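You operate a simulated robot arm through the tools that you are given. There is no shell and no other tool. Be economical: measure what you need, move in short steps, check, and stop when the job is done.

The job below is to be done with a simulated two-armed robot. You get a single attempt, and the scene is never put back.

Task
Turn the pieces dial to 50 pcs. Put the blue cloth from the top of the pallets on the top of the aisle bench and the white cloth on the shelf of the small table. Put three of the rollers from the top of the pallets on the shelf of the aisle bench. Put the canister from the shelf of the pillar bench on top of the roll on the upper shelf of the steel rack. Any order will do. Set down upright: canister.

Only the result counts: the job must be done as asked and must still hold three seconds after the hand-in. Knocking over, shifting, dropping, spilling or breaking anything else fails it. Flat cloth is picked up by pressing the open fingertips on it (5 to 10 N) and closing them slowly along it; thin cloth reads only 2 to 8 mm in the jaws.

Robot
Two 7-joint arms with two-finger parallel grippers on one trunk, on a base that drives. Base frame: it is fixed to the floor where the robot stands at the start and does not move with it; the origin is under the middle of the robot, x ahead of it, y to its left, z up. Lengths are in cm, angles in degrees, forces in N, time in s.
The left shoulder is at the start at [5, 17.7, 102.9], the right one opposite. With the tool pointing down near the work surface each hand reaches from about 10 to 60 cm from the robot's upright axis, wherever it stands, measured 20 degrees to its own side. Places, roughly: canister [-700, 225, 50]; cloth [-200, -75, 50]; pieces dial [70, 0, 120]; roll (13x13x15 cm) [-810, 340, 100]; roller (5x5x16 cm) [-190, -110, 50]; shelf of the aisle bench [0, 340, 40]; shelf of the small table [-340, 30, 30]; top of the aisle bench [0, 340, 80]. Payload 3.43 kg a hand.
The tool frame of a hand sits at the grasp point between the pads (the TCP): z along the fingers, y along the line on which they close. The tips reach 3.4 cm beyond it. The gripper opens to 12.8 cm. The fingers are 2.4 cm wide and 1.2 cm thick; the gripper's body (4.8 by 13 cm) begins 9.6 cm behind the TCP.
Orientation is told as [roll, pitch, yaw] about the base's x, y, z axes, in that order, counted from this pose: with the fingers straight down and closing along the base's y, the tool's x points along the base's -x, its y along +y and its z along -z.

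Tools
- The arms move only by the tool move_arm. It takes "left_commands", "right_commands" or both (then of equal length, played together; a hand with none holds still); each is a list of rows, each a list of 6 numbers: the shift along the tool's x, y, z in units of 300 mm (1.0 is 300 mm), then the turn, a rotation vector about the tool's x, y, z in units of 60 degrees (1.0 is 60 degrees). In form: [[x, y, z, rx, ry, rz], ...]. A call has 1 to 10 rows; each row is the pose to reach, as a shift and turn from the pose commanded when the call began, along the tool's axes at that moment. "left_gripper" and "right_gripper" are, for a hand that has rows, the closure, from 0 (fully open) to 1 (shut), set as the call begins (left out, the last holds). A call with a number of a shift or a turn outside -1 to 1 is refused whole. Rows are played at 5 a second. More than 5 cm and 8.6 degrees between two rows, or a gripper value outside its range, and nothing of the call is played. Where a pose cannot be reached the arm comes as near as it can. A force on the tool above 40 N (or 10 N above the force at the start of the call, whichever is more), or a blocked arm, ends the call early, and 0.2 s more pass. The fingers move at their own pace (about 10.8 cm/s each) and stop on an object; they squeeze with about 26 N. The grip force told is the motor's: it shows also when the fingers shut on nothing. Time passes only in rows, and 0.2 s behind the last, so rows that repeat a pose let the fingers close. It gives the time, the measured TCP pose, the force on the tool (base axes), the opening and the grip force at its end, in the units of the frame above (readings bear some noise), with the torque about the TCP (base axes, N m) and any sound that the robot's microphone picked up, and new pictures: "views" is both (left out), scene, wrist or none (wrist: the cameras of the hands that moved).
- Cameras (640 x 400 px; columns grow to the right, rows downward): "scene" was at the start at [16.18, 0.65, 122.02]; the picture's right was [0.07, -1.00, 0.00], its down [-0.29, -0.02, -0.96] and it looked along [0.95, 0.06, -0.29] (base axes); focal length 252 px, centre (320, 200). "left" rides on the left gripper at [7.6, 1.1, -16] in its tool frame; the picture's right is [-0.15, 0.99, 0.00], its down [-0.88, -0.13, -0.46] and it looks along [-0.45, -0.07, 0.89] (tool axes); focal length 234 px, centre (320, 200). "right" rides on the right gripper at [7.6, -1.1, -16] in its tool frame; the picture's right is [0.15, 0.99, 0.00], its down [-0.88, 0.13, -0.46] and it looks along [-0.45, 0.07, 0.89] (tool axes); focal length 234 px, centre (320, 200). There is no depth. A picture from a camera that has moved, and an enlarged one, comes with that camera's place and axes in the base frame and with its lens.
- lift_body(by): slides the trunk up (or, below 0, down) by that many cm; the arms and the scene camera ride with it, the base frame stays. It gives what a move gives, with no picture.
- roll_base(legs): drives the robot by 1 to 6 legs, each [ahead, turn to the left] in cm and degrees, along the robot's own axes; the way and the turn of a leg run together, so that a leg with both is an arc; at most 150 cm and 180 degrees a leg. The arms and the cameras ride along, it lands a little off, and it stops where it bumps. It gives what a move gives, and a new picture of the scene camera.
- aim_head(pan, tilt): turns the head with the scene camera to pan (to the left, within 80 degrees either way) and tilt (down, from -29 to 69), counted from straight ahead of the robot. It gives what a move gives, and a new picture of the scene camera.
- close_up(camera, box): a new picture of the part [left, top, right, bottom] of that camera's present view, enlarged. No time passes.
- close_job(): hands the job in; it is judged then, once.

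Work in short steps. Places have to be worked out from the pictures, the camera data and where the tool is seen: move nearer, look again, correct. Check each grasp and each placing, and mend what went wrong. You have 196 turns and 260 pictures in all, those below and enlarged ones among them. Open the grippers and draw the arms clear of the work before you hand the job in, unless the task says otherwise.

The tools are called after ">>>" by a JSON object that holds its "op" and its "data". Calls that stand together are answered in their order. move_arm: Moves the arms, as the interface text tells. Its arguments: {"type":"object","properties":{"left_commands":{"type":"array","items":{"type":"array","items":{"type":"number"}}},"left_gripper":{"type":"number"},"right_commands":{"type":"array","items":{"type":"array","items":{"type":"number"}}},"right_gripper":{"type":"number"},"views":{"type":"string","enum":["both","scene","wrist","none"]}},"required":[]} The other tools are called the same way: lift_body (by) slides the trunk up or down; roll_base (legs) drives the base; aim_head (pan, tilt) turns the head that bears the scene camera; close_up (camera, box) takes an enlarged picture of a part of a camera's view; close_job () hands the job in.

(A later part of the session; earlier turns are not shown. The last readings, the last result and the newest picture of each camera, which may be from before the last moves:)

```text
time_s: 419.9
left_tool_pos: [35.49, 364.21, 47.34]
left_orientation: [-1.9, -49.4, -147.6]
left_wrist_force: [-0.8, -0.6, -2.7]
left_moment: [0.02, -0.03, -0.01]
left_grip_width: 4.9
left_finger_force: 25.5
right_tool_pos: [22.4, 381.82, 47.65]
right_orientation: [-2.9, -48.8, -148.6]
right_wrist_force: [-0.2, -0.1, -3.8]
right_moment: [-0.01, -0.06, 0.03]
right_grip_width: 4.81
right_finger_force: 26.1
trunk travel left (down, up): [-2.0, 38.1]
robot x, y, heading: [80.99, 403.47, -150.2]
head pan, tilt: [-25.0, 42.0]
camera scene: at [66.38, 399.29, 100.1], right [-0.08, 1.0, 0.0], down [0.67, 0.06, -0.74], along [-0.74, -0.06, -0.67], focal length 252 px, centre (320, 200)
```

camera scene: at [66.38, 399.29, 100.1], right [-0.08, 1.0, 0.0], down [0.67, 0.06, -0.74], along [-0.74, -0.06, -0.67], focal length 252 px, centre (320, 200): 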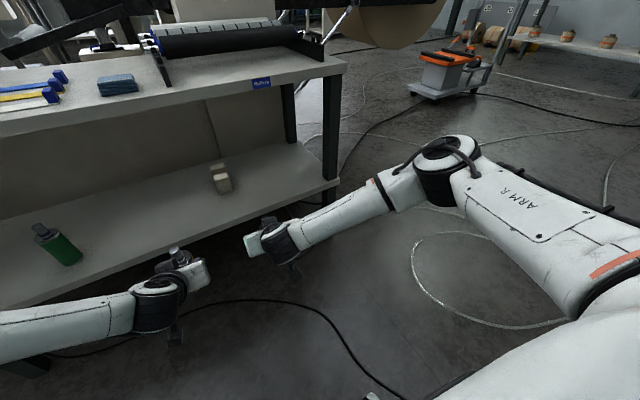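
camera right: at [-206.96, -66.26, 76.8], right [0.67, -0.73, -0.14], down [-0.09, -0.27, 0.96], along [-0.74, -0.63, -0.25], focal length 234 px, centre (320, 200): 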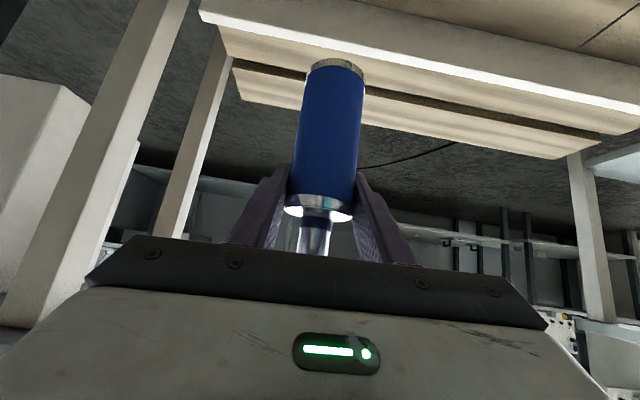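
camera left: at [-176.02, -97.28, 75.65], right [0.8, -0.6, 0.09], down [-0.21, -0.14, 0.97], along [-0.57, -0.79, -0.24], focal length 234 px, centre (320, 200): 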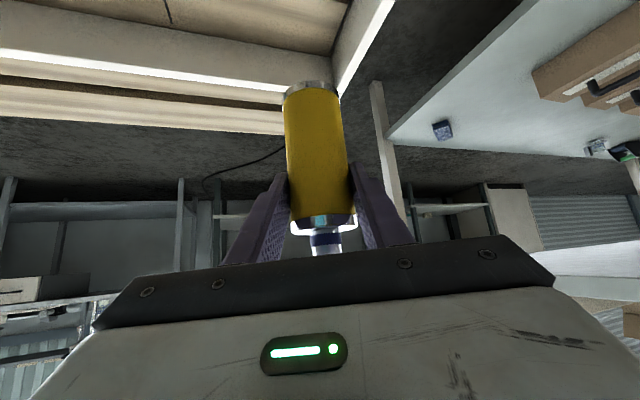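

The right elbow trails the grasp by ~25 cm, so there is good clearance. I turn 10° left to aim at the free shelf part and drive in 20 cm.

>>> {"op": "roll_base", "data": {"legs": [[0, 10], [18, 0]]}}

>>> {"op": "aim_head", "data": {"pan": 5, "tilt": 45}}

```text
time_s: 422.1
left_tool_pos: [29.1, 345.35, 47.36]
left_orientation: [-1.8, -49.5, -137.7]
left_wrist_force: [-0.2, 0.6, -4.1]
left_moment: [0.04, -0.02, -0.02]
left_grip_width: 4.88
left_finger_force: 25.7
right_tool_pos: [13.16, 360.5, 47.71]
right_orientation: [-3.1, -48.7, -138.8]
right_wrist_force: [-0.6, 1.7, -3.0]
right_moment: [0.01, 0.0, -0.01]
right_grip_width: 4.8
right_finger_force: 25.7
trunk travel left (down, up): [-2.0, 38.1]
robot x, y, heading: [66.86, 391.9, -140.4]
head pan, tilt: [-25.0, 42.0]
camera scene: at [53.48, 385.42, 100.1], right [-0.25, 0.97, 0.0], down [0.65, 0.17, -0.74], along [-0.72, -0.19, -0.67], focal length 252 px, centre (320, 200)
```

scene: 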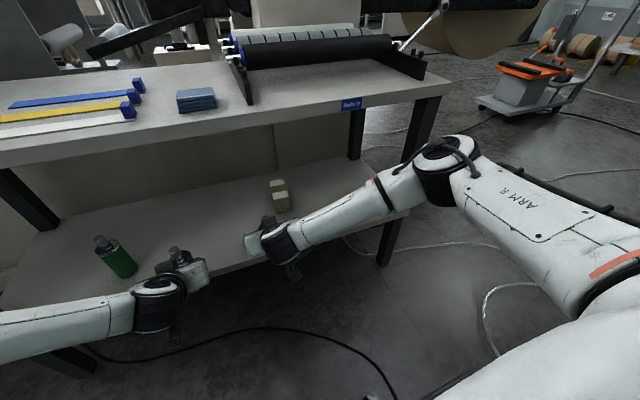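

```text
time_s: 423.0
left_tool_pos: [29.09, 345.31, 47.3]
left_orientation: [-1.8, -49.4, -137.8]
left_wrist_force: [0.7, 0.0, -3.3]
left_moment: [0.03, -0.01, 0.03]
left_grip_width: 4.92
left_finger_force: 25.3
right_tool_pos: [13.35, 360.58, 47.54]
right_orientation: [-2.9, -48.7, -138.7]
right_wrist_force: [0.0, 0.0, -3.9]
right_moment: [0.01, 0.0, 0.0]
right_grip_width: 4.81
right_finger_force: 26.5
trunk travel left (down, up): [-2.0, 38.1]
robot x, y, heading: [67.02, 391.9, -140.5]
head pan, tilt: [5.0, 45.0]
camera scene: at [55.77, 381.82, 99.67], right [-0.7, 0.71, 0.0], down [0.5, 0.5, -0.71], along [-0.5, -0.5, -0.71], focal length 252 px, centre (320, 200)
```

scene: 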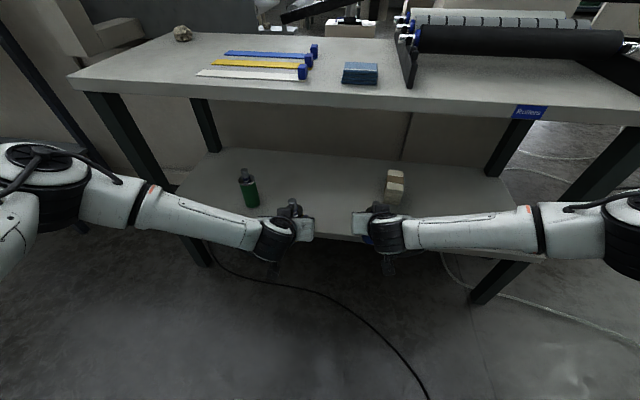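

Clear on all sides: yellow would stand at s≈46, blue at s≈68. I drive the last 10 cm.

>>> {"op": "roll_base", "data": {"legs": [[10, 0]]}}

>>> {"op": "close_up", "data": {"camera": "left", "box": [0, 0, 640, 400]}}

>>> {"op": "close_up", "data": {"camera": "right", "box": [0, 0, 640, 400]}}

```text
time_s: 424.2
left_tool_pos: [21.33, 339.06, 47.35]
left_orientation: [-1.8, -49.3, -137.8]
left_wrist_force: [0.0, -0.1, -3.5]
left_moment: [0.05, -0.01, -0.02]
left_grip_width: 4.87
left_finger_force: 25.6
right_tool_pos: [5.5, 354.17, 47.64]
right_orientation: [-3.1, -48.7, -138.7]
right_wrist_force: [1.1, -0.3, -3.8]
right_moment: [-0.02, 0.01, -0.02]
right_grip_width: 4.77
right_finger_force: 25.6
trunk travel left (down, up): [-2.0, 38.1]
robot x, y, heading: [59.77, 385.47, -140.2]
head pan, tilt: [5.0, 45.0]
camera scene: at [48.08, 375.46, 99.67], right [-0.7, 0.71, 0.0], down [0.5, 0.5, -0.71], along [-0.5, -0.5, -0.71], focal length 252 px, centre (320, 200)
```

scene: 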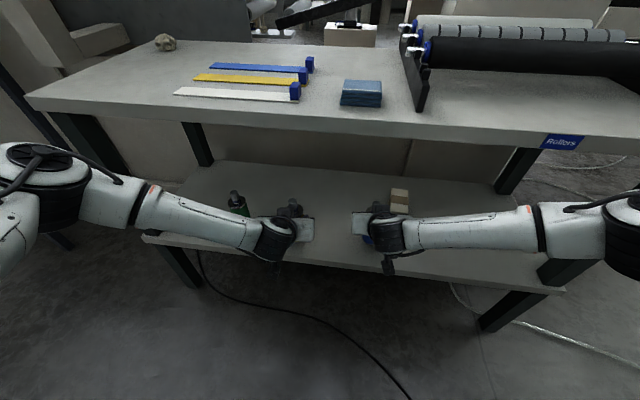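

```text
1.00 times, centred on (320, 200) of left (not enlarged: the box is as wide or as high as the picture)
camera zoom: at [35.15, 349.31, 51.8], right [0.58, -0.81, 0.09], down [-0.24, -0.06, 0.97], along [-0.78, -0.58, -0.23], focal length 234 px, centre (320, 200)
```

zoom: 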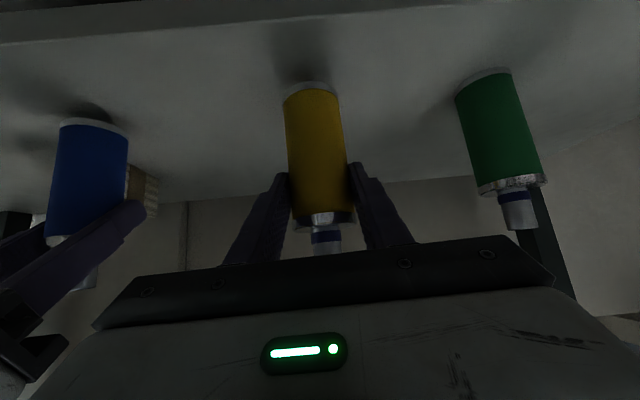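

```text
1.00 times, centred on (320, 200) of right (not enlarged: the box is as wide or as high as the picture)
camera zoom: at [18.11, 365.54, 52.44], right [0.69, -0.7, -0.14], down [-0.08, -0.28, 0.96], along [-0.71, -0.65, -0.25], focal length 234 px, centre (320, 200)
```

zoom: 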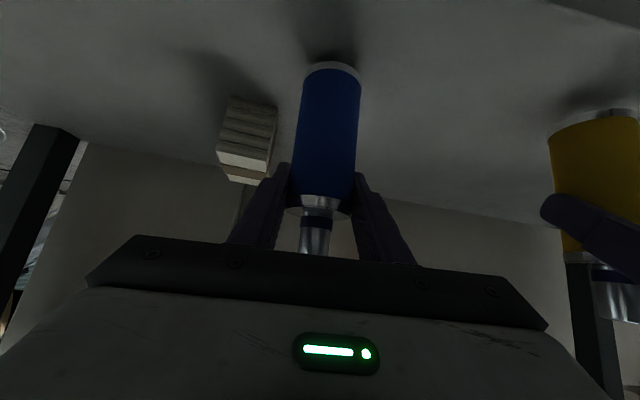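

Both rollers are over the shelf. I push the yellow one 2 cm deeper and lower both close to contact.

>>> {"op": "move_arm", "data": {"left_commands": [[-0.022, 0, 0.025, 0, 0, 0], [-0.044, 0, 0.05, 0, 0, 0], [-0.004, 0, 0.085, 0, 0, 0]], "right_commands": [[0, 0, 0, 0, 0, 0], [0.012, 0, 0.01, 0, 0, 0], [0.023, 0, 0.02, 0, 0, 0]], "views": "none"}}

>>> {"op": "move_arm", "data": {"left_commands": [[0.007, 0, 0.006, 0, 0, 0], [0.013, 0, 0.011, 0, 0, 0]], "right_commands": [[0.007, 0, 0.006, 0, 0, 0], [0.013, 0, 0.011, 0, 0, 0]], "views": "none"}}

```text
time_s: 425.0
left_tool_pos: [19.96, 337.84, 45.71]
left_orientation: [-1.8, -49.4, -137.8]
left_wrist_force: [0.8, 0.2, -3.3]
left_moment: [0.03, -0.02, 0.03]
left_grip_width: 4.89
left_finger_force: 26.2
right_tool_pos: [5.56, 354.24, 46.63]
right_orientation: [-2.9, -48.6, -138.7]
right_wrist_force: [-0.8, 0.4, -2.9]
right_moment: [0.01, -0.04, -0.02]
right_grip_width: 4.83
right_finger_force: 25.6
trunk travel left (down, up): [-2.0, 38.1]
robot x, y, heading: [59.57, 385.81, -140.6]
head pan, tilt: [5.0, 45.0]
```

```text
time_s: 425.6
left_tool_pos: [19.96, 337.78, 45.3]
left_orientation: [-1.8, -49.4, -137.9]
left_wrist_force: [0.5, -0.6, -3.4]
left_moment: [0.04, -0.06, 0.01]
left_grip_width: 4.9
left_finger_force: 26.4
right_tool_pos: [5.55, 354.26, 46.13]
right_orientation: [-3.0, -48.6, -138.8]
right_wrist_force: [0.7, -0.6, -3.8]
right_moment: [-0.02, -0.04, -0.03]
right_grip_width: 4.79
right_finger_force: 26.0
trunk travel left (down, up): [-2.0, 38.1]
robot x, y, heading: [59.51, 385.61, -140.3]
head pan, tilt: [5.0, 45.0]
```

Not yet touching; another 0.4 cm step twice.

>>> {"op": "move_arm", "data": {"left_commands": [[0.006, 0, 0.005, 0, 0, 0], [0.011, 0, 0.009, 0, 0, 0]], "right_commands": [[0.006, 0, 0.005, 0, 0, 0], [0.011, 0, 0.009, 0, 0, 0]], "views": "none"}}

```text
time_s: 426.2
left_tool_pos: [20.01, 337.85, 45.13]
left_orientation: [-1.8, -49.8, -137.8]
left_wrist_force: [8.3, 4.9, 7.8]
left_moment: [0.1, -1.02, 0.3]
left_grip_width: 4.88
left_finger_force: 26.3
right_tool_pos: [5.41, 354.35, 45.94]
right_orientation: [-2.8, -49.1, -138.6]
right_wrist_force: [5.4, 6.9, 12.5]
right_moment: [0.48, -0.8, 0.2]
right_grip_width: 4.82
right_finger_force: 26.5
trunk travel left (down, up): [-2.0, 38.1]
robot x, y, heading: [59.61, 385.38, -140.2]
head pan, tilt: [5.0, 45.0]
```

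Both rollers now touch the shelf. I open both hands.

>>> {"op": "move_arm", "data": {"left_commands": [[0, 0, 0, 0, 0, 0], [0, 0, 0, 0, 0, 0], [0, 0, 0, 0, 0, 0]], "left_gripper": 0.35, "right_commands": [[0, 0, 0, 0, 0, 0], [0, 0, 0, 0, 0, 0], [0, 0, 0, 0, 0, 0]], "right_gripper": 0.35, "views": "wrist"}}

```text
time_s: 427.0
left_tool_pos: [19.87, 337.87, 44.89]
left_orientation: [-1.8, -49.5, -137.9]
left_wrist_force: [-1.0, 0.3, 1.2]
left_moment: [0.02, 0.01, 0.02]
left_grip_width: 8.35
left_finger_force: 0.1
right_tool_pos: [5.47, 354.39, 45.79]
right_orientation: [-3.0, -48.8, -138.7]
right_wrist_force: [0.5, 0.3, -0.8]
right_moment: [0.0, -0.01, 0.03]
right_grip_width: 8.34
right_finger_force: 0.1
trunk travel left (down, up): [-2.0, 38.1]
robot x, y, heading: [59.25, 385.74, -140.4]
head pan, tilt: [5.0, 45.0]
camera right: at [18.02, 365.69, 50.54], right [0.69, -0.7, -0.14], down [-0.08, -0.28, 0.96], along [-0.71, -0.65, -0.25], focal length 234 px, centre (320, 200)
camera left: at [33.62, 348.08, 49.36], right [0.58, -0.81, 0.09], down [-0.24, -0.06, 0.97], along [-0.78, -0.58, -0.23], focal length 234 px, centre (320, 200)
```

right: 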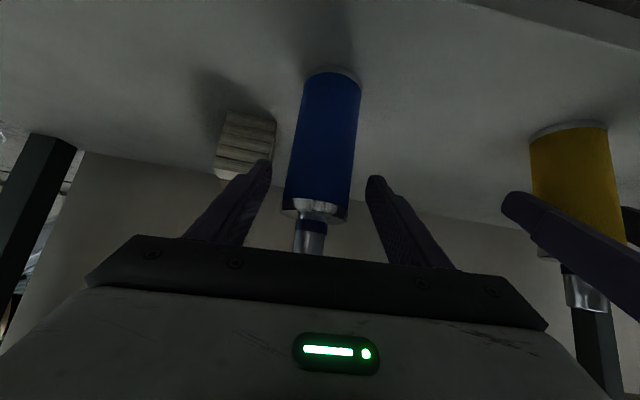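
left: 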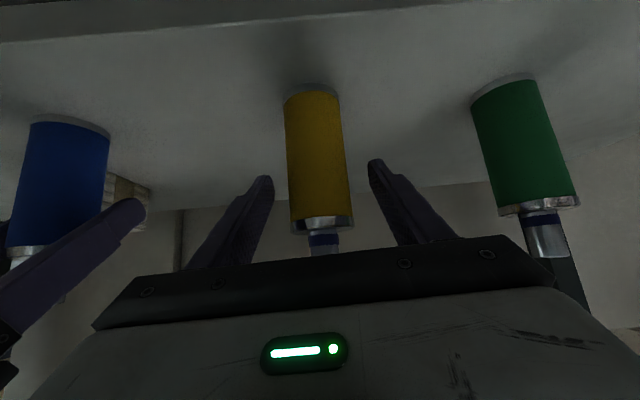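

Both stand free. I back the base straight out.

>>> {"op": "roll_base", "data": {"legs": [[-30, 0]]}}

```text
time_s: 429.0
left_tool_pos: [42.79, 356.62, 44.92]
left_orientation: [-1.9, -49.6, -137.8]
left_wrist_force: [0.3, 0.1, 0.7]
left_moment: [0.0, -0.03, -0.02]
left_grip_width: 8.32
left_finger_force: 0.0
right_tool_pos: [28.27, 373.25, 45.72]
right_orientation: [-3.0, -48.7, -138.7]
right_wrist_force: [0.1, -0.2, 0.4]
right_moment: [-0.03, 0.01, 0.03]
right_grip_width: 8.33
right_finger_force: 0.0
trunk travel left (down, up): [-2.0, 38.1]
robot x, y, heading: [82.19, 404.32, -140.4]
head pan, tilt: [5.0, 45.0]
camera scene: at [71.02, 394.41, 99.68], right [-0.7, 0.71, 0.0], down [0.5, 0.5, -0.71], along [-0.5, -0.5, -0.71], focal length 252 px, centre (320, 200)
```

scene: 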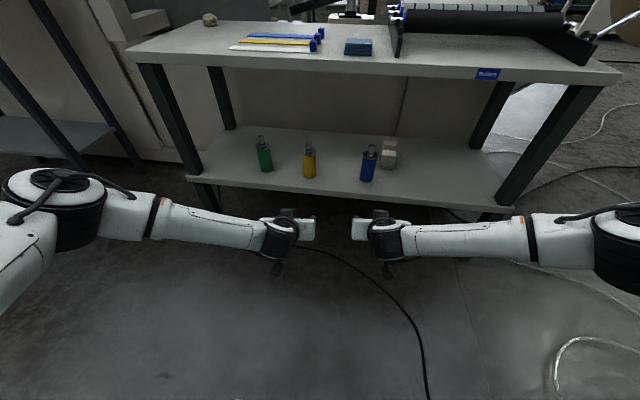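

All three rollers stand on the shelf. I raise the hands and trunk and drive back toward the pallets for the white cloth.

>>> {"op": "move_arm", "data": {"left_commands": [[-0.086, 0, -0.075, 0, 0, 0], [-0.172, 0, -0.15, 0, 0, 0], [-0.259, 0, -0.225, 0, 0, 0], [-0.345, 0, -0.3, 0, 0, 0], [-0.431, 0, -0.375, 0, 0, 0], [-0.518, 0, -0.45, 0, 0, 0], [-0.604, 0, -0.525, 0, 0, 0]], "right_commands": [[-0.086, -0.024, -0.075, 0, 0, 0], [-0.172, -0.048, -0.15, 0, 0, 0], [-0.259, -0.072, -0.225, 0, 0, 0], [-0.345, -0.095, -0.3, 0, 0, 0], [-0.431, -0.119, -0.375, 0, 0, 0], [-0.518, -0.143, -0.45, 0, 0, 0], [-0.604, -0.167, -0.525, 0, 0, 0]], "views": "none"}}

>>> {"op": "lift_body", "data": {"by": 28}}

>>> {"op": "roll_base", "data": {"legs": [[0, -87.8], [115, 0], [0, 1.4], [150, 0], [69.7, 0], [0, 65.8]]}}

```text
time_s: 430.6
left_tool_pos: [43.44, 356.34, 68.84]
left_orientation: [-1.7, -49.4, -137.8]
left_wrist_force: [0.0, -0.2, -0.9]
left_moment: [0.02, 0.01, -0.01]
left_grip_width: 8.3
left_finger_force: 0.1
right_tool_pos: [25.56, 376.52, 69.74]
right_orientation: [-3.2, -48.7, -138.5]
right_wrist_force: [0.2, -0.7, 0.0]
right_moment: [0.01, 0.03, -0.02]
right_grip_width: 8.34
right_finger_force: 0.0
trunk travel left (down, up): [-2.0, 38.1]
robot x, y, heading: [81.99, 404.52, -140.3]
head pan, tilt: [5.0, 45.0]
```

```text
time_s: 433.4
left_tool_pos: [43.41, 356.37, 96.75]
left_orientation: [-1.7, -49.4, -137.6]
left_wrist_force: [-0.3, -0.1, 0.3]
left_moment: [-0.04, 0.02, 0.0]
left_grip_width: 8.32
left_finger_force: 0.0
right_tool_pos: [25.44, 376.48, 97.7]
right_orientation: [-3.0, -48.8, -138.7]
right_wrist_force: [0.2, -0.3, -0.7]
right_moment: [0.01, -0.01, 0.0]
right_grip_width: 8.32
right_finger_force: 0.0
trunk travel left (down, up): [-30.0, 10.1]
robot x, y, heading: [82.59, 404.5, -140.2]
head pan, tilt: [5.0, 45.0]
```

```text
time_s: 456.8
left_tool_pos: [-200.26, 617.57, 96.79]
left_orientation: [-1.8, -49.5, -157.5]
left_wrist_force: [-0.1, -0.3, -0.3]
left_moment: [0.01, 0.01, 0.04]
left_grip_width: 8.31
left_finger_force: 0.0
right_tool_pos: [-210.37, 642.59, 97.67]
right_orientation: [-3.1, -48.7, -158.6]
right_wrist_force: [-0.2, -0.6, 0.8]
right_moment: [0.0, 0.0, 0.01]
right_grip_width: 8.34
right_finger_force: 0.1
trunk travel left (down, up): [-30.0, 10.1]
robot x, y, heading: [-147.31, 649.24, -160.1]
head pan, tilt: [5.0, 45.0]
camera scene: at [-161.47, 643.9, 127.68], right [-0.42, 0.91, 0.0], down [0.64, 0.3, -0.71], along [-0.64, -0.3, -0.71], focal length 252 px, centre (320, 200)
```

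scene: 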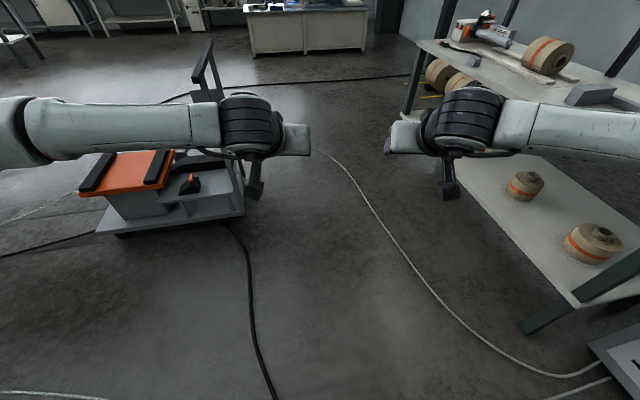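

Through the gap again and south.

>>> {"op": "roll_base", "data": {"legs": [[0, -1], [141, 0], [0, 22], [85, 0], [0, 63], [150, 0]]}}

>>> {"op": "aim_head", "data": {"pan": 0, "tilt": 22}}

```text
time_s: 478.9
left_tool_pos: [-267.41, 349.7, 96.65]
left_orientation: [-1.9, -49.5, -71.1]
left_wrist_force: [-0.2, 0.2, -0.2]
left_moment: [-0.02, 0.03, 0.02]
left_grip_width: 8.33
left_finger_force: 0.1
right_tool_pos: [-293.09, 341.07, 97.76]
right_orientation: [-3.0, -48.7, -72.0]
right_wrist_force: [-0.1, 0.1, 0.1]
right_moment: [0.02, -0.02, 0.01]
right_grip_width: 8.3
right_finger_force: 0.1
trunk travel left (down, up): [-30.0, 10.1]
robot x, y, heading: [-296.33, 404.67, -73.7]
head pan, tilt: [5.0, 45.0]
camera scene: at [-291.58, 390.14, 127.68], right [-0.93, -0.36, 0.0], down [-0.26, 0.66, -0.71], along [0.26, -0.66, -0.71], focal length 252 px, centre (320, 200)
```

scene: 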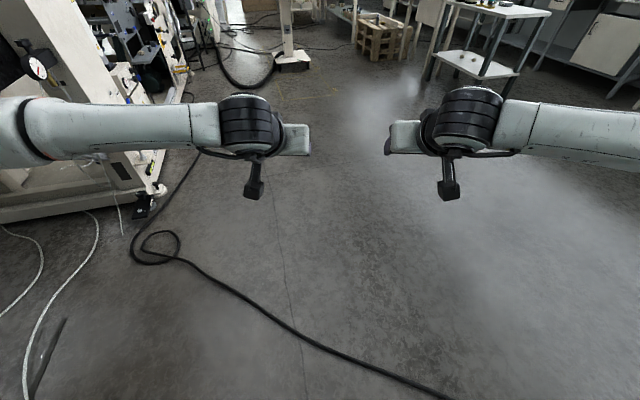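

```text
time_s: 479.8
left_tool_pos: [-267.44, 349.62, 96.83]
left_orientation: [-1.8, -49.5, -71.0]
left_wrist_force: [0.2, -0.1, 0.3]
left_moment: [0.02, 0.02, -0.02]
left_grip_width: 8.35
left_finger_force: 0.0
right_tool_pos: [-293.13, 341.1, 97.85]
right_orientation: [-3.0, -48.7, -72.0]
right_wrist_force: [-0.3, -0.5, 0.4]
right_moment: [-0.01, -0.02, 0.01]
right_grip_width: 8.34
right_finger_force: 0.1
trunk travel left (down, up): [-30.0, 10.1]
robot x, y, heading: [-296.25, 404.35, -73.7]
head pan, tilt: [0.0, 22.0]
camera scene: at [-291.93, 388.82, 131.21], right [-0.96, -0.28, 0.0], down [-0.11, 0.36, -0.93], along [0.26, -0.89, -0.38], focal length 252 px, centre (320, 200)
```

scene: 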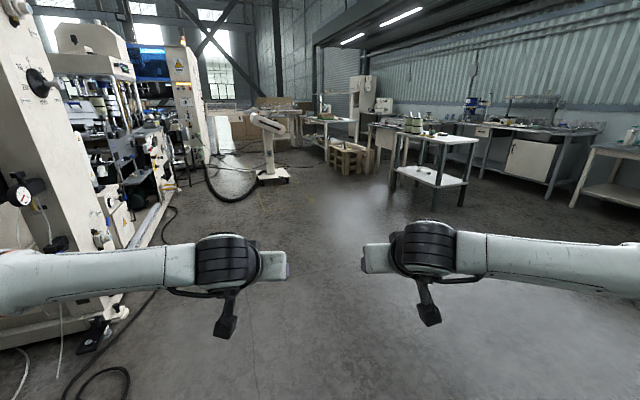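

I drive on to the pallets' stand.

>>> {"op": "roll_base", "data": {"legs": [[0, -5.3], [150, 0], [150, 0], [67, 0], [0, 27], [124, 0]]}}

>>> {"op": "roll_base", "data": {"legs": [[0, -92]]}}

```text
time_s: 505.3
left_tool_pos: [-88.49, -87.81, 96.64]
left_orientation: [-1.9, -49.6, -48.2]
left_wrist_force: [-0.6, 0.1, 0.3]
left_moment: [0.01, 0.0, 0.01]
left_grip_width: 8.32
left_finger_force: 0.0
right_tool_pos: [-108.75, -105.55, 97.83]
right_orientation: [-2.9, -48.7, -49.1]
right_wrist_force: [-0.3, 0.4, 0.1]
right_moment: [-0.01, 0.01, -0.03]
right_grip_width: 8.32
right_finger_force: 0.1
trunk travel left (down, up): [-30.0, 10.1]
robot x, y, heading: [-136.29, -48.52, -50.6]
head pan, tilt: [0.0, 22.0]
camera scene: at [-126.24, -61.08, 131.22], right [-0.78, -0.63, 0.0], down [-0.24, 0.29, -0.93], along [0.59, -0.72, -0.37], focal length 252 px, centre (320, 200)
```

scene: 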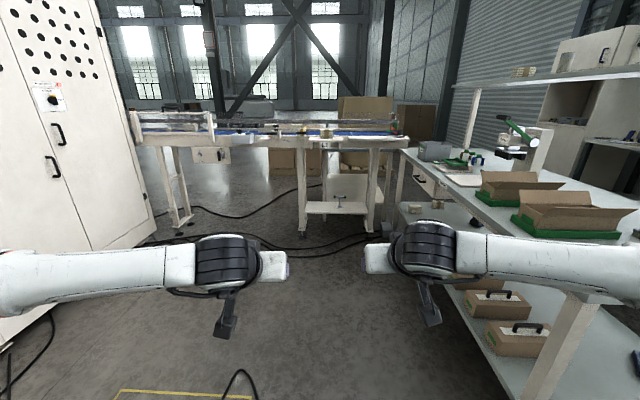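

```text
time_s: 509.6
left_tool_pos: [-177.88, -94.46, 96.67]
left_orientation: [-1.8, -49.5, -141.0]
left_wrist_force: [0.9, 0.6, 0.4]
left_moment: [0.0, 0.04, 0.01]
left_grip_width: 8.34
left_finger_force: 0.1
right_tool_pos: [-194.65, -73.31, 97.8]
right_orientation: [-3.0, -48.7, -141.8]
right_wrist_force: [0.1, -0.5, 0.4]
right_moment: [0.0, 0.0, 0.02]
right_grip_width: 8.31
right_finger_force: 0.1
trunk travel left (down, up): [-30.0, 10.1]
robot x, y, heading: [-136.89, -48.45, -143.6]
head pan, tilt: [0.0, 22.0]
camera scene: at [-149.64, -58.11, 131.22], right [-0.59, 0.8, 0.0], down [0.3, 0.22, -0.93], along [-0.75, -0.55, -0.37], focal length 252 px, centre (320, 200)
```

scene: 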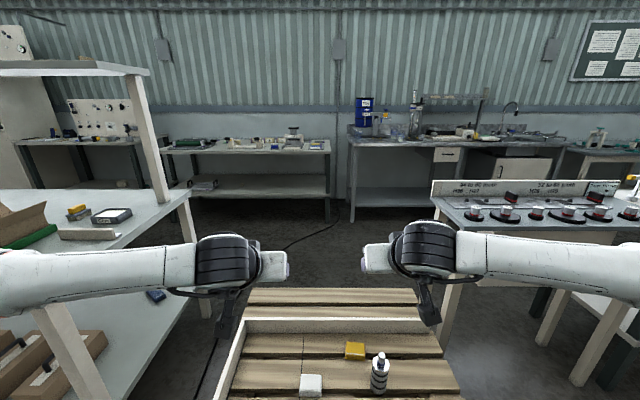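

White cloth is ahead. I shift to a stand where it lies ~56 cm ahead and 12 cm left for the pitched left hand.

>>> {"op": "roll_base", "data": {"legs": [[0, -31], [15.5, 0], [0, 31]]}}

>>> {"op": "lift_body", "data": {"by": -28}}

>>> {"op": "aim_head", "data": {"pan": 5, "tilt": 45}}

```text
time_s: 514.0
left_tool_pos: [-193.22, -95.87, 96.76]
left_orientation: [-1.8, -49.6, -141.0]
left_wrist_force: [0.6, 0.3, -1.2]
left_moment: [-0.01, -0.04, 0.01]
left_grip_width: 8.33
left_finger_force: 0.1
right_tool_pos: [-210.07, -74.74, 97.75]
right_orientation: [-3.0, -48.8, -142.0]
right_wrist_force: [-0.5, 0.8, 0.5]
right_moment: [-0.01, 0.0, 0.01]
right_grip_width: 8.32
right_finger_force: 0.0
trunk travel left (down, up): [-30.0, 10.1]
robot x, y, heading: [-151.66, -49.51, -143.6]
head pan, tilt: [0.0, 22.0]
camera scene: at [-164.99, -59.46, 131.22], right [-0.59, 0.81, 0.0], down [0.3, 0.22, -0.93], along [-0.75, -0.55, -0.37], focal length 252 px, centre (320, 200)
```

scene: 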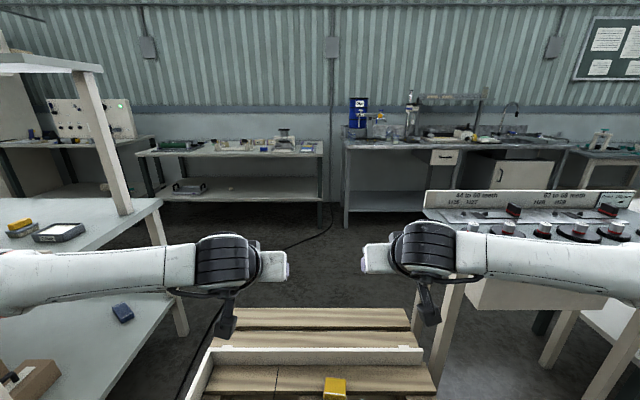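

```text
time_s: 516.9
left_tool_pos: [-193.4, -95.77, 68.76]
left_orientation: [-1.8, -49.5, -141.0]
left_wrist_force: [-0.3, -0.2, -0.3]
left_moment: [-0.01, -0.03, -0.01]
left_grip_width: 8.32
left_finger_force: 0.1
right_tool_pos: [-209.99, -74.55, 69.76]
right_orientation: [-3.0, -48.7, -142.0]
right_wrist_force: [0.4, 0.3, -0.2]
right_moment: [-0.02, 0.02, 0.04]
right_grip_width: 8.33
right_finger_force: 0.0
trunk travel left (down, up): [-2.0, 38.1]
robot x, y, heading: [-151.95, -49.96, -143.2]
head pan, tilt: [0.0, 22.0]
```

```text
time_s: 517.8
left_tool_pos: [-193.24, -95.61, 68.8]
left_orientation: [-1.8, -49.5, -140.9]
left_wrist_force: [0.4, 0.1, 0.2]
left_moment: [0.01, 0.02, -0.02]
left_grip_width: 8.32
left_finger_force: 0.0
right_tool_pos: [-210.1, -74.68, 69.83]
right_orientation: [-3.0, -48.6, -142.0]
right_wrist_force: [-0.2, -0.4, -0.3]
right_moment: [0.01, -0.02, 0.0]
right_grip_width: 8.35
right_finger_force: 0.0
trunk travel left (down, up): [-2.0, 38.1]
robot x, y, heading: [-152.08, -49.66, -143.5]
head pan, tilt: [5.0, 45.0]
camera scene: at [-163.65, -59.3, 99.68], right [-0.66, 0.75, 0.0], down [0.53, 0.47, -0.71], along [-0.53, -0.47, -0.71], focal length 252 px, centre (320, 200)
```

scene: 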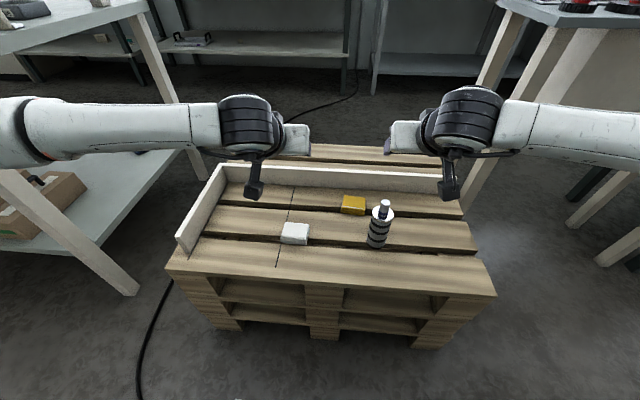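

The white cloth is at (-190.6,-92.2). I bring the left hand over it at z≈52 with a 9 cm opening.

>>> {"op": "move_arm", "data": {"left_commands": [[0.11, -0.007, 0.044, 0, 0, 0], [0.22, -0.013, 0.088, 0, 0, 0], [0.33, -0.02, 0.131, 0, 0, 0], [0.44, -0.026, 0.175, 0, 0, 0], [0.55, -0.033, 0.219, 0, 0, 0]], "left_gripper": 0.25, "views": "both"}}

```text
time_s: 519.0
left_tool_pos: [-189.71, -91.16, 52.11]
left_orientation: [-1.8, -49.5, -141.1]
left_wrist_force: [0.2, -0.1, 0.0]
left_moment: [-0.05, -0.02, -0.01]
left_grip_width: 9.6
left_finger_force: 0.0
right_tool_pos: [-210.04, -74.6, 69.8]
right_orientation: [-3.0, -48.9, -141.9]
right_wrist_force: [-0.3, -0.1, 0.5]
right_moment: [-0.01, -0.03, 0.01]
right_grip_width: 8.3
right_finger_force: 0.1
trunk travel left (down, up): [-2.0, 38.1]
robot x, y, heading: [-151.9, -49.57, -143.5]
head pan, tilt: [5.0, 45.0]
camera scene: at [-163.64, -59.3, 99.68], right [-0.66, 0.75, 0.0], down [0.53, 0.47, -0.71], along [-0.53, -0.47, -0.71], focal length 252 px, centre (320, 200)
camera left: at [-175.35, -81.62, 56.45], right [0.53, -0.84, 0.09], down [-0.25, -0.05, 0.97], along [-0.81, -0.54, -0.23], focal length 234 px, centre (320, 200)
```

scene: 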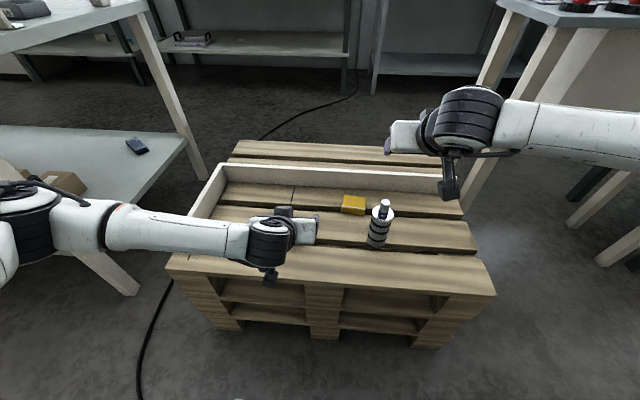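
left: 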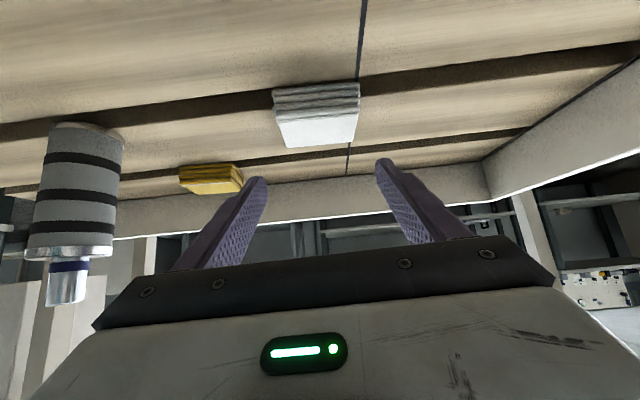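

Well aligned. I lower to about z 47, then a bit more with force watching.

>>> {"op": "move_arm", "data": {"left_commands": [[0.04, 0, 0.033, 0, 0, 0], [0.08, 0, 0.066, 0, 0, 0], [0.12, 0, 0.1, 0, 0, 0]], "views": "none"}}

>>> {"op": "move_arm", "data": {"left_commands": [[0.006, 0, 0.005, 0, 0, 0], [0.013, 0, 0.011, 0, 0, 0]], "views": "wrist"}}

```text
time_s: 519.8
left_tool_pos: [-189.74, -90.86, 47.51]
left_orientation: [-1.9, -49.5, -140.9]
left_wrist_force: [-0.5, -0.3, -0.5]
left_moment: [-0.01, -0.02, -0.02]
left_grip_width: 9.58
left_finger_force: 0.1
right_tool_pos: [-210.04, -74.67, 69.77]
right_orientation: [-3.0, -48.8, -142.0]
right_wrist_force: [-0.5, 0.2, -0.5]
right_moment: [-0.02, -0.01, -0.01]
right_grip_width: 8.35
right_finger_force: 0.1
trunk travel left (down, up): [-2.0, 38.1]
robot x, y, heading: [-151.76, -50.0, -143.7]
head pan, tilt: [5.0, 45.0]
```

```text
time_s: 520.4
left_tool_pos: [-189.66, -90.97, 46.83]
left_orientation: [-1.9, -49.5, -141.0]
left_wrist_force: [0.7, 0.8, 0.4]
left_moment: [0.05, 0.01, 0.01]
left_grip_width: 9.63
left_finger_force: 0.0
right_tool_pos: [-210.12, -74.62, 69.77]
right_orientation: [-3.0, -48.8, -142.0]
right_wrist_force: [-0.8, 1.0, 1.3]
right_moment: [0.01, -0.01, 0.0]
right_grip_width: 8.31
right_finger_force: 0.1
trunk travel left (down, up): [-2.0, 38.1]
robot x, y, heading: [-152.14, -49.75, -143.6]
head pan, tilt: [5.0, 45.0]
camera left: at [-175.38, -81.46, 51.28], right [0.53, -0.84, 0.09], down [-0.25, -0.05, 0.97], along [-0.81, -0.54, -0.23], focal length 234 px, centre (320, 200)
```

left: 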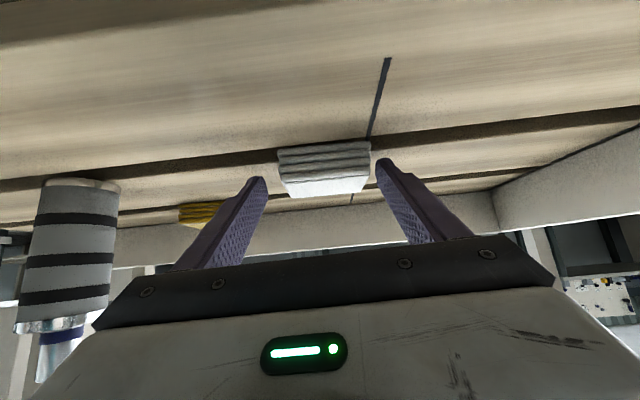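

The tips are beside the cloth. I close.

>>> {"op": "move_arm", "data": {"left_commands": [[0.005, 0, 0.004, 0, 0, 0], [0.005, 0, 0.004, 0, 0, 0], [0.005, 0, 0.004, 0, 0, 0], [0.005, 0, 0.004, 0, 0, 0]], "left_gripper": 1.0, "views": "wrist"}}

```text
time_s: 521.4
left_tool_pos: [-189.63, -90.84, 46.67]
left_orientation: [-1.8, -49.6, -141.0]
left_wrist_force: [1.0, 0.2, 7.5]
left_moment: [-0.14, -0.05, -0.07]
left_grip_width: 7.14
left_finger_force: 26.3
right_tool_pos: [-210.09, -74.51, 69.82]
right_orientation: [-2.9, -48.7, -142.1]
right_wrist_force: [0.2, 0.6, 0.4]
right_moment: [-0.02, -0.02, 0.02]
right_grip_width: 8.31
right_finger_force: 0.0
trunk travel left (down, up): [-2.0, 38.1]
robot x, y, heading: [-151.89, -49.79, -143.5]
head pan, tilt: [5.0, 45.0]
camera left: at [-175.42, -81.49, 51.15], right [0.53, -0.84, 0.09], down [-0.24, -0.05, 0.97], along [-0.81, -0.54, -0.23], focal length 234 px, centre (320, 200)
```

left: 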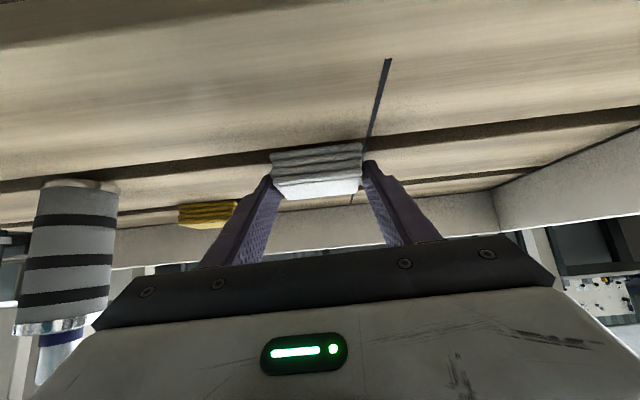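

Gripped at 7.1 cm. I lift it straight up 22 cm.

>>> {"op": "move_arm", "data": {"left_commands": [[-0.03, 0, -0.026, 0, 0, 0], [-0.1, 0, -0.085, 0, 0, 0], [-0.19, 0, -0.162, 0, 0, 0], [-0.28, 0, -0.239, 0, 0, 0], [-0.37, 0, -0.316, 0, 0, 0], [-0.46, 0, -0.393, 0, 0, 0], [-0.55, 0, -0.47, 0, 0, 0]], "views": "both"}}

```text
time_s: 523.0
left_tool_pos: [-189.5, -91.13, 68.17]
left_orientation: [-1.7, -49.3, -141.1]
left_wrist_force: [0.7, -0.7, -0.1]
left_moment: [0.01, 0.05, -0.02]
left_grip_width: 7.13
left_finger_force: 25.7
right_tool_pos: [-210.2, -74.62, 69.77]
right_orientation: [-3.0, -48.7, -142.0]
right_wrist_force: [0.5, 0.0, -0.8]
right_moment: [0.02, 0.03, -0.01]
right_grip_width: 8.32
right_finger_force: 0.0
trunk travel left (down, up): [-2.0, 38.1]
robot x, y, heading: [-152.04, -49.76, -143.7]
head pan, tilt: [5.0, 45.0]
camera scene: at [-163.65, -59.31, 99.67], right [-0.66, 0.75, 0.0], down [0.53, 0.47, -0.71], along [-0.53, -0.47, -0.71], focal length 252 px, centre (320, 200)
camera left: at [-175.07, -81.75, 72.63], right [0.53, -0.84, 0.09], down [-0.25, -0.05, 0.97], along [-0.81, -0.54, -0.24], focal length 234 px, centre (320, 200)
```

scene: 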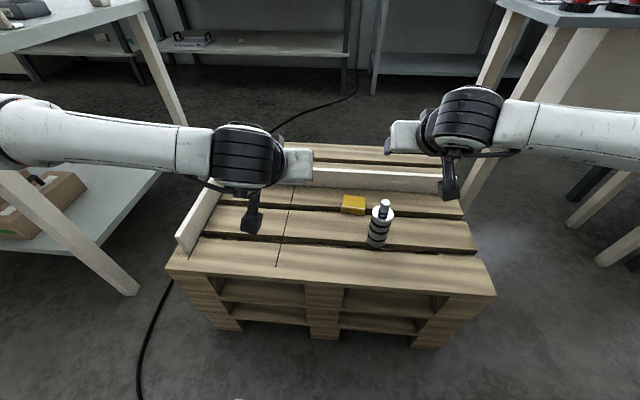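
left: 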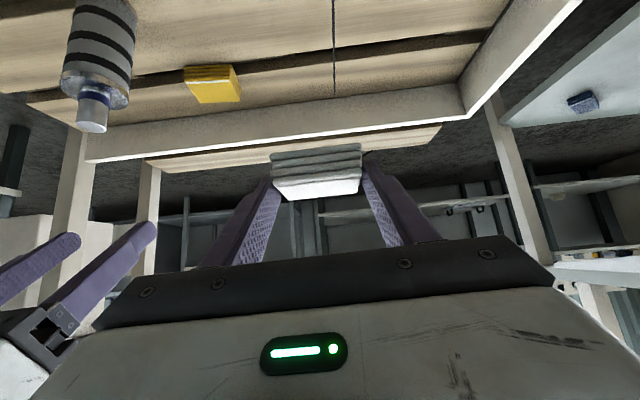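

The white cloth is held. I raise the trunk and drive to the east side of the small table.

>>> {"op": "lift_body", "data": {"by": 28}}

>>> {"op": "roll_base", "data": {"legs": [[-3, 0], [0, -89.3], [150, 0], [30, 0], [0, 89]]}}

>>> {"op": "aim_head", "data": {"pan": 0, "tilt": 40}}

```text
time_s: 525.8
left_tool_pos: [-189.42, -91.27, 96.17]
left_orientation: [-1.7, -49.5, -141.0]
left_wrist_force: [0.3, -0.6, -0.4]
left_moment: [0.0, 0.0, 0.01]
left_grip_width: 7.1
left_finger_force: 25.7
right_tool_pos: [-210.08, -74.7, 97.72]
right_orientation: [-3.1, -48.7, -142.0]
right_wrist_force: [-0.4, 0.0, 0.3]
right_moment: [-0.01, -0.01, -0.02]
right_grip_width: 8.3
right_finger_force: 0.1
trunk travel left (down, up): [-30.0, 10.1]
robot x, y, heading: [-151.49, -49.86, -143.8]
head pan, tilt: [5.0, 45.0]
```

```text
time_s: 542.9
left_tool_pos: [-295.83, 57.12, 96.07]
left_orientation: [-1.8, -49.5, -142.9]
left_wrist_force: [-0.2, -1.2, 0.4]
left_moment: [-0.03, 0.01, 0.03]
left_grip_width: 7.09
left_finger_force: 25.6
right_tool_pos: [-316.03, 74.29, 97.76]
right_orientation: [-3.0, -48.8, -144.0]
right_wrist_force: [-0.2, 0.0, -0.6]
right_moment: [0.03, -0.01, 0.0]
right_grip_width: 8.32
right_finger_force: 0.1
trunk travel left (down, up): [-30.0, 10.1]
robot x, y, heading: [-256.97, 97.09, -145.6]
head pan, tilt: [5.0, 45.0]
camera scene: at [-269.07, 88.13, 127.68], right [-0.63, 0.77, 0.0], down [0.55, 0.45, -0.71], along [-0.55, -0.45, -0.71], focal length 252 px, centre (320, 200)
```

scene: 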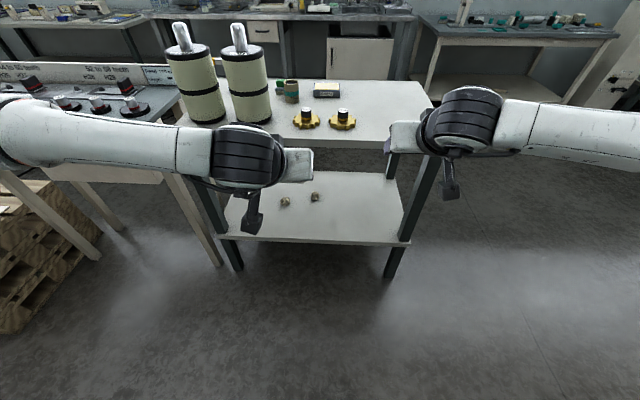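

```text
time_s: 543.5
left_tool_pos: [-295.96, 57.03, 96.17]
left_orientation: [-1.8, -49.5, -142.9]
left_wrist_force: [0.3, -0.2, 0.3]
left_moment: [0.01, 0.03, 0.0]
left_grip_width: 7.1
left_finger_force: 26.1
right_tool_pos: [-316.05, 74.36, 97.66]
right_orientation: [-3.0, -48.8, -143.9]
right_wrist_force: [-0.3, -0.7, -0.1]
right_moment: [0.02, 0.01, 0.05]
right_grip_width: 8.32
right_finger_force: 0.1
trunk travel left (down, up): [-30.0, 10.1]
robot x, y, heading: [-256.73, 96.96, -145.7]
head pan, tilt: [0.0, 40.0]
camera scene: at [-269.81, 88.49, 128.4], right [-0.57, 0.82, 0.0], down [0.53, 0.36, -0.77], along [-0.63, -0.43, -0.64], focal length 252 px, centre (320, 200)
```

scene: 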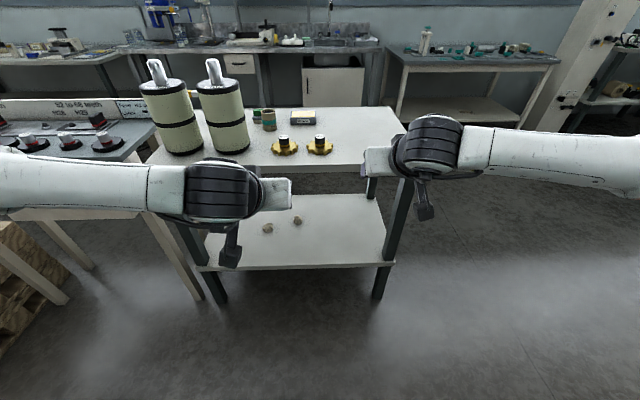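

The small table's shelf holds two small nuts toward the back; the front middle part is free. I lower the trunk and re-measure the shelf height.

>>> {"op": "lift_body", "data": {"by": -29.5}}

>>> {"op": "aim_head", "data": {"pan": 0, "tilt": 36}}

```text
time_s: 546.5
left_tool_pos: [-295.91, 57.08, 66.67]
left_orientation: [-1.8, -49.5, -143.0]
left_wrist_force: [0.7, -0.3, -0.2]
left_moment: [0.02, -0.02, -0.01]
left_grip_width: 7.11
left_finger_force: 26.5
right_tool_pos: [-316.01, 74.54, 68.23]
right_orientation: [-3.0, -48.8, -143.9]
right_wrist_force: [-0.6, -0.4, 0.0]
right_moment: [-0.02, -0.05, -0.01]
right_grip_width: 8.33
right_finger_force: 0.1
trunk travel left (down, up): [-0.5, 39.6]
robot x, y, heading: [-257.38, 97.31, -145.5]
head pan, tilt: [0.0, 40.0]
```

```text
time_s: 547.1
left_tool_pos: [-295.88, 57.04, 66.56]
left_orientation: [-1.8, -49.4, -143.0]
left_wrist_force: [-0.2, 0.2, -0.6]
left_moment: [0.01, 0.02, -0.02]
left_grip_width: 7.07
left_finger_force: 26.0
right_tool_pos: [-315.98, 74.55, 68.17]
right_orientation: [-3.0, -48.7, -143.9]
right_wrist_force: [-0.6, 0.4, 0.4]
right_moment: [-0.04, 0.03, 0.0]
right_grip_width: 8.31
right_finger_force: 0.0
trunk travel left (down, up): [-0.5, 39.6]
robot x, y, heading: [-256.57, 97.3, -145.6]
head pan, tilt: [0.0, 36.0]
camera scene: at [-270.01, 88.35, 99.51], right [-0.56, 0.83, 0.0], down [0.49, 0.33, -0.81], along [-0.67, -0.46, -0.59], focal length 252 px, centre (320, 200)
```

scene: 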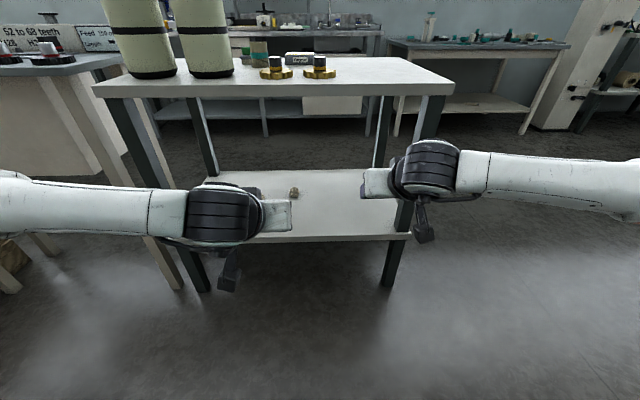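

Shelf z ≈30. I lower the left hand with the cloth in front of the table and start retracting the right hand.

>>> {"op": "move_arm", "data": {"left_commands": [[0.098, 0, 0.084, 0, 0, 0], [0.196, 0, 0.168, 0, 0, 0], [0.294, 0, 0.252, 0, 0, 0], [0.393, 0, 0.336, 0, 0, 0], [0.491, 0, 0.42, 0, 0, 0], [0.589, 0, 0.504, 0, 0, 0], [0.687, 0, 0.588, 0, 0, 0], [0.785, 0, 0.672, 0, 0, 0]], "right_commands": [[0.018, 0, -0.096, 0, 0.05, 0], [0.035, 0, -0.191, 0, 0.1, 0], [0.053, 0, -0.287, 0, 0.15, 0], [0.07, 0, -0.383, 0, 0.2, 0], [0.088, 0, -0.478, 0, 0.25, 0], [0.105, 0, -0.574, 0, 0.3, 0], [0.123, 0, -0.67, 0, 0.35, 0], [0.14, 0, -0.765, 0, 0.4, 0]], "views": "scene"}}

```text
time_s: 548.9
left_tool_pos: [-296.4, 57.71, 35.82]
left_orientation: [-1.2, -49.1, -143.0]
left_wrist_force: [0.1, -0.3, -0.4]
left_moment: [0.05, -0.03, 0.01]
left_grip_width: 7.08
left_finger_force: 25.3
left hand out of reach, approached as far as the arm can: row 8
right_tool_pos: [-299.12, 85.22, 80.28]
right_orientation: [-2.3, -24.8, -145.4]
right_wrist_force: [-0.1, 0.2, 0.5]
right_moment: [0.03, 0.01, 0.0]
right_grip_width: 8.32
right_finger_force: 0.0
trunk travel left (down, up): [-0.5, 39.6]
robot x, y, heading: [-256.9, 97.34, -145.6]
head pan, tilt: [0.0, 36.0]
camera scene: at [-270.01, 88.35, 99.51], right [-0.56, 0.83, 0.0], down [0.48, 0.33, -0.81], along [-0.67, -0.46, -0.59], focal length 252 px, centre (320, 200)
```

scene: 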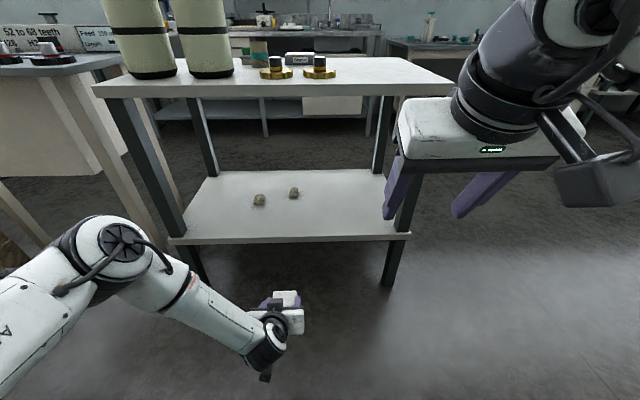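

I retract the right hand further to keep it clear of the table top.

>>> {"op": "move_arm", "data": {"right_commands": [[0.1, 0, -0.064, 0, 0.1, 0], [0.2, 0, -0.128, 0, 0.21, 0], [0.3, 0, -0.192, 0, 0.31, 0], [0.396, 0, -0.256, 0, 0.41, 0]], "views": "none"}}

>>> {"op": "aim_head", "data": {"pan": 25, "tilt": 42}}

>>> {"op": "roll_base", "data": {"legs": [[22, 0]]}}

```text
time_s: 549.9
left_tool_pos: [-296.5, 57.8, 35.63]
left_orientation: [-1.3, -49.1, -143.0]
left_wrist_force: [-0.3, -0.6, -0.7]
left_moment: [-0.06, -0.02, -0.01]
left_grip_width: 7.08
left_finger_force: 25.9
right_tool_pos: [-287.72, 93.03, 82.06]
right_orientation: [-2.0, -0.1, -146.2]
right_wrist_force: [0.6, -0.8, 0.0]
right_moment: [0.01, -0.02, -0.02]
right_grip_width: 8.32
right_finger_force: 0.0
trunk travel left (down, up): [-0.5, 39.6]
robot x, y, heading: [-256.77, 97.25, -145.6]
head pan, tilt: [0.0, 36.0]
```

```text
time_s: 550.8
left_tool_pos: [-296.43, 57.87, 35.76]
left_orientation: [-1.3, -49.1, -143.0]
left_wrist_force: [-0.1, 0.4, -1.1]
left_moment: [0.01, -0.02, -0.02]
left_grip_width: 7.09
left_finger_force: 26.1
right_tool_pos: [-287.66, 92.91, 82.03]
right_orientation: [-2.0, -0.1, -146.2]
right_wrist_force: [-0.2, -0.2, -0.4]
right_moment: [0.01, -0.03, -0.03]
right_grip_width: 8.33
right_finger_force: 0.0
trunk travel left (down, up): [-0.5, 39.6]
robot x, y, heading: [-256.86, 97.29, -145.5]
head pan, tilt: [25.0, 42.0]
camera scene: at [-267.05, 86.1, 98.61], right [-0.86, 0.51, 0.0], down [0.34, 0.58, -0.74], along [-0.38, -0.64, -0.67], focal length 252 px, centre (320, 200)
```

scene: 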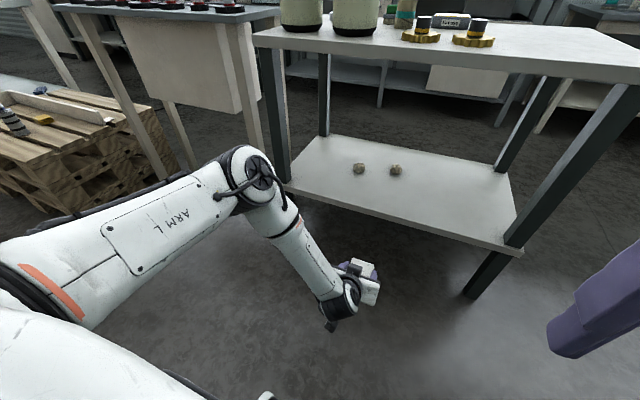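

```text
time_s: 552.5
left_tool_pos: [-314.9, 45.59, 35.78]
left_orientation: [-1.3, -49.0, -143.2]
left_wrist_force: [0.6, -0.4, -0.5]
left_moment: [0.03, -0.01, 0.02]
left_grip_width: 7.07
left_finger_force: 25.8
right_tool_pos: [-305.81, 80.77, 82.07]
right_orientation: [-1.9, -0.2, -146.5]
right_wrist_force: [-0.3, -0.2, 0.6]
right_moment: [-0.03, 0.0, -0.01]
right_grip_width: 8.31
right_finger_force: 0.1
trunk travel left (down, up): [-0.5, 39.6]
robot x, y, heading: [-274.99, 85.07, -145.9]
head pan, tilt: [25.0, 42.0]
camera scene: at [-285.27, 73.76, 98.61], right [-0.86, 0.51, 0.0], down [0.34, 0.57, -0.74], along [-0.38, -0.64, -0.67], focal length 252 px, centre (320, 200)
```

scene: 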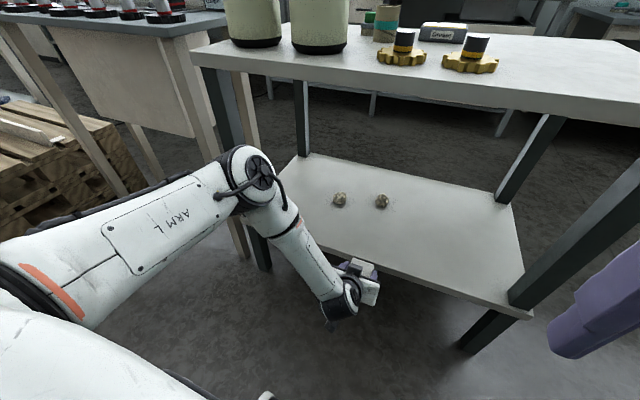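

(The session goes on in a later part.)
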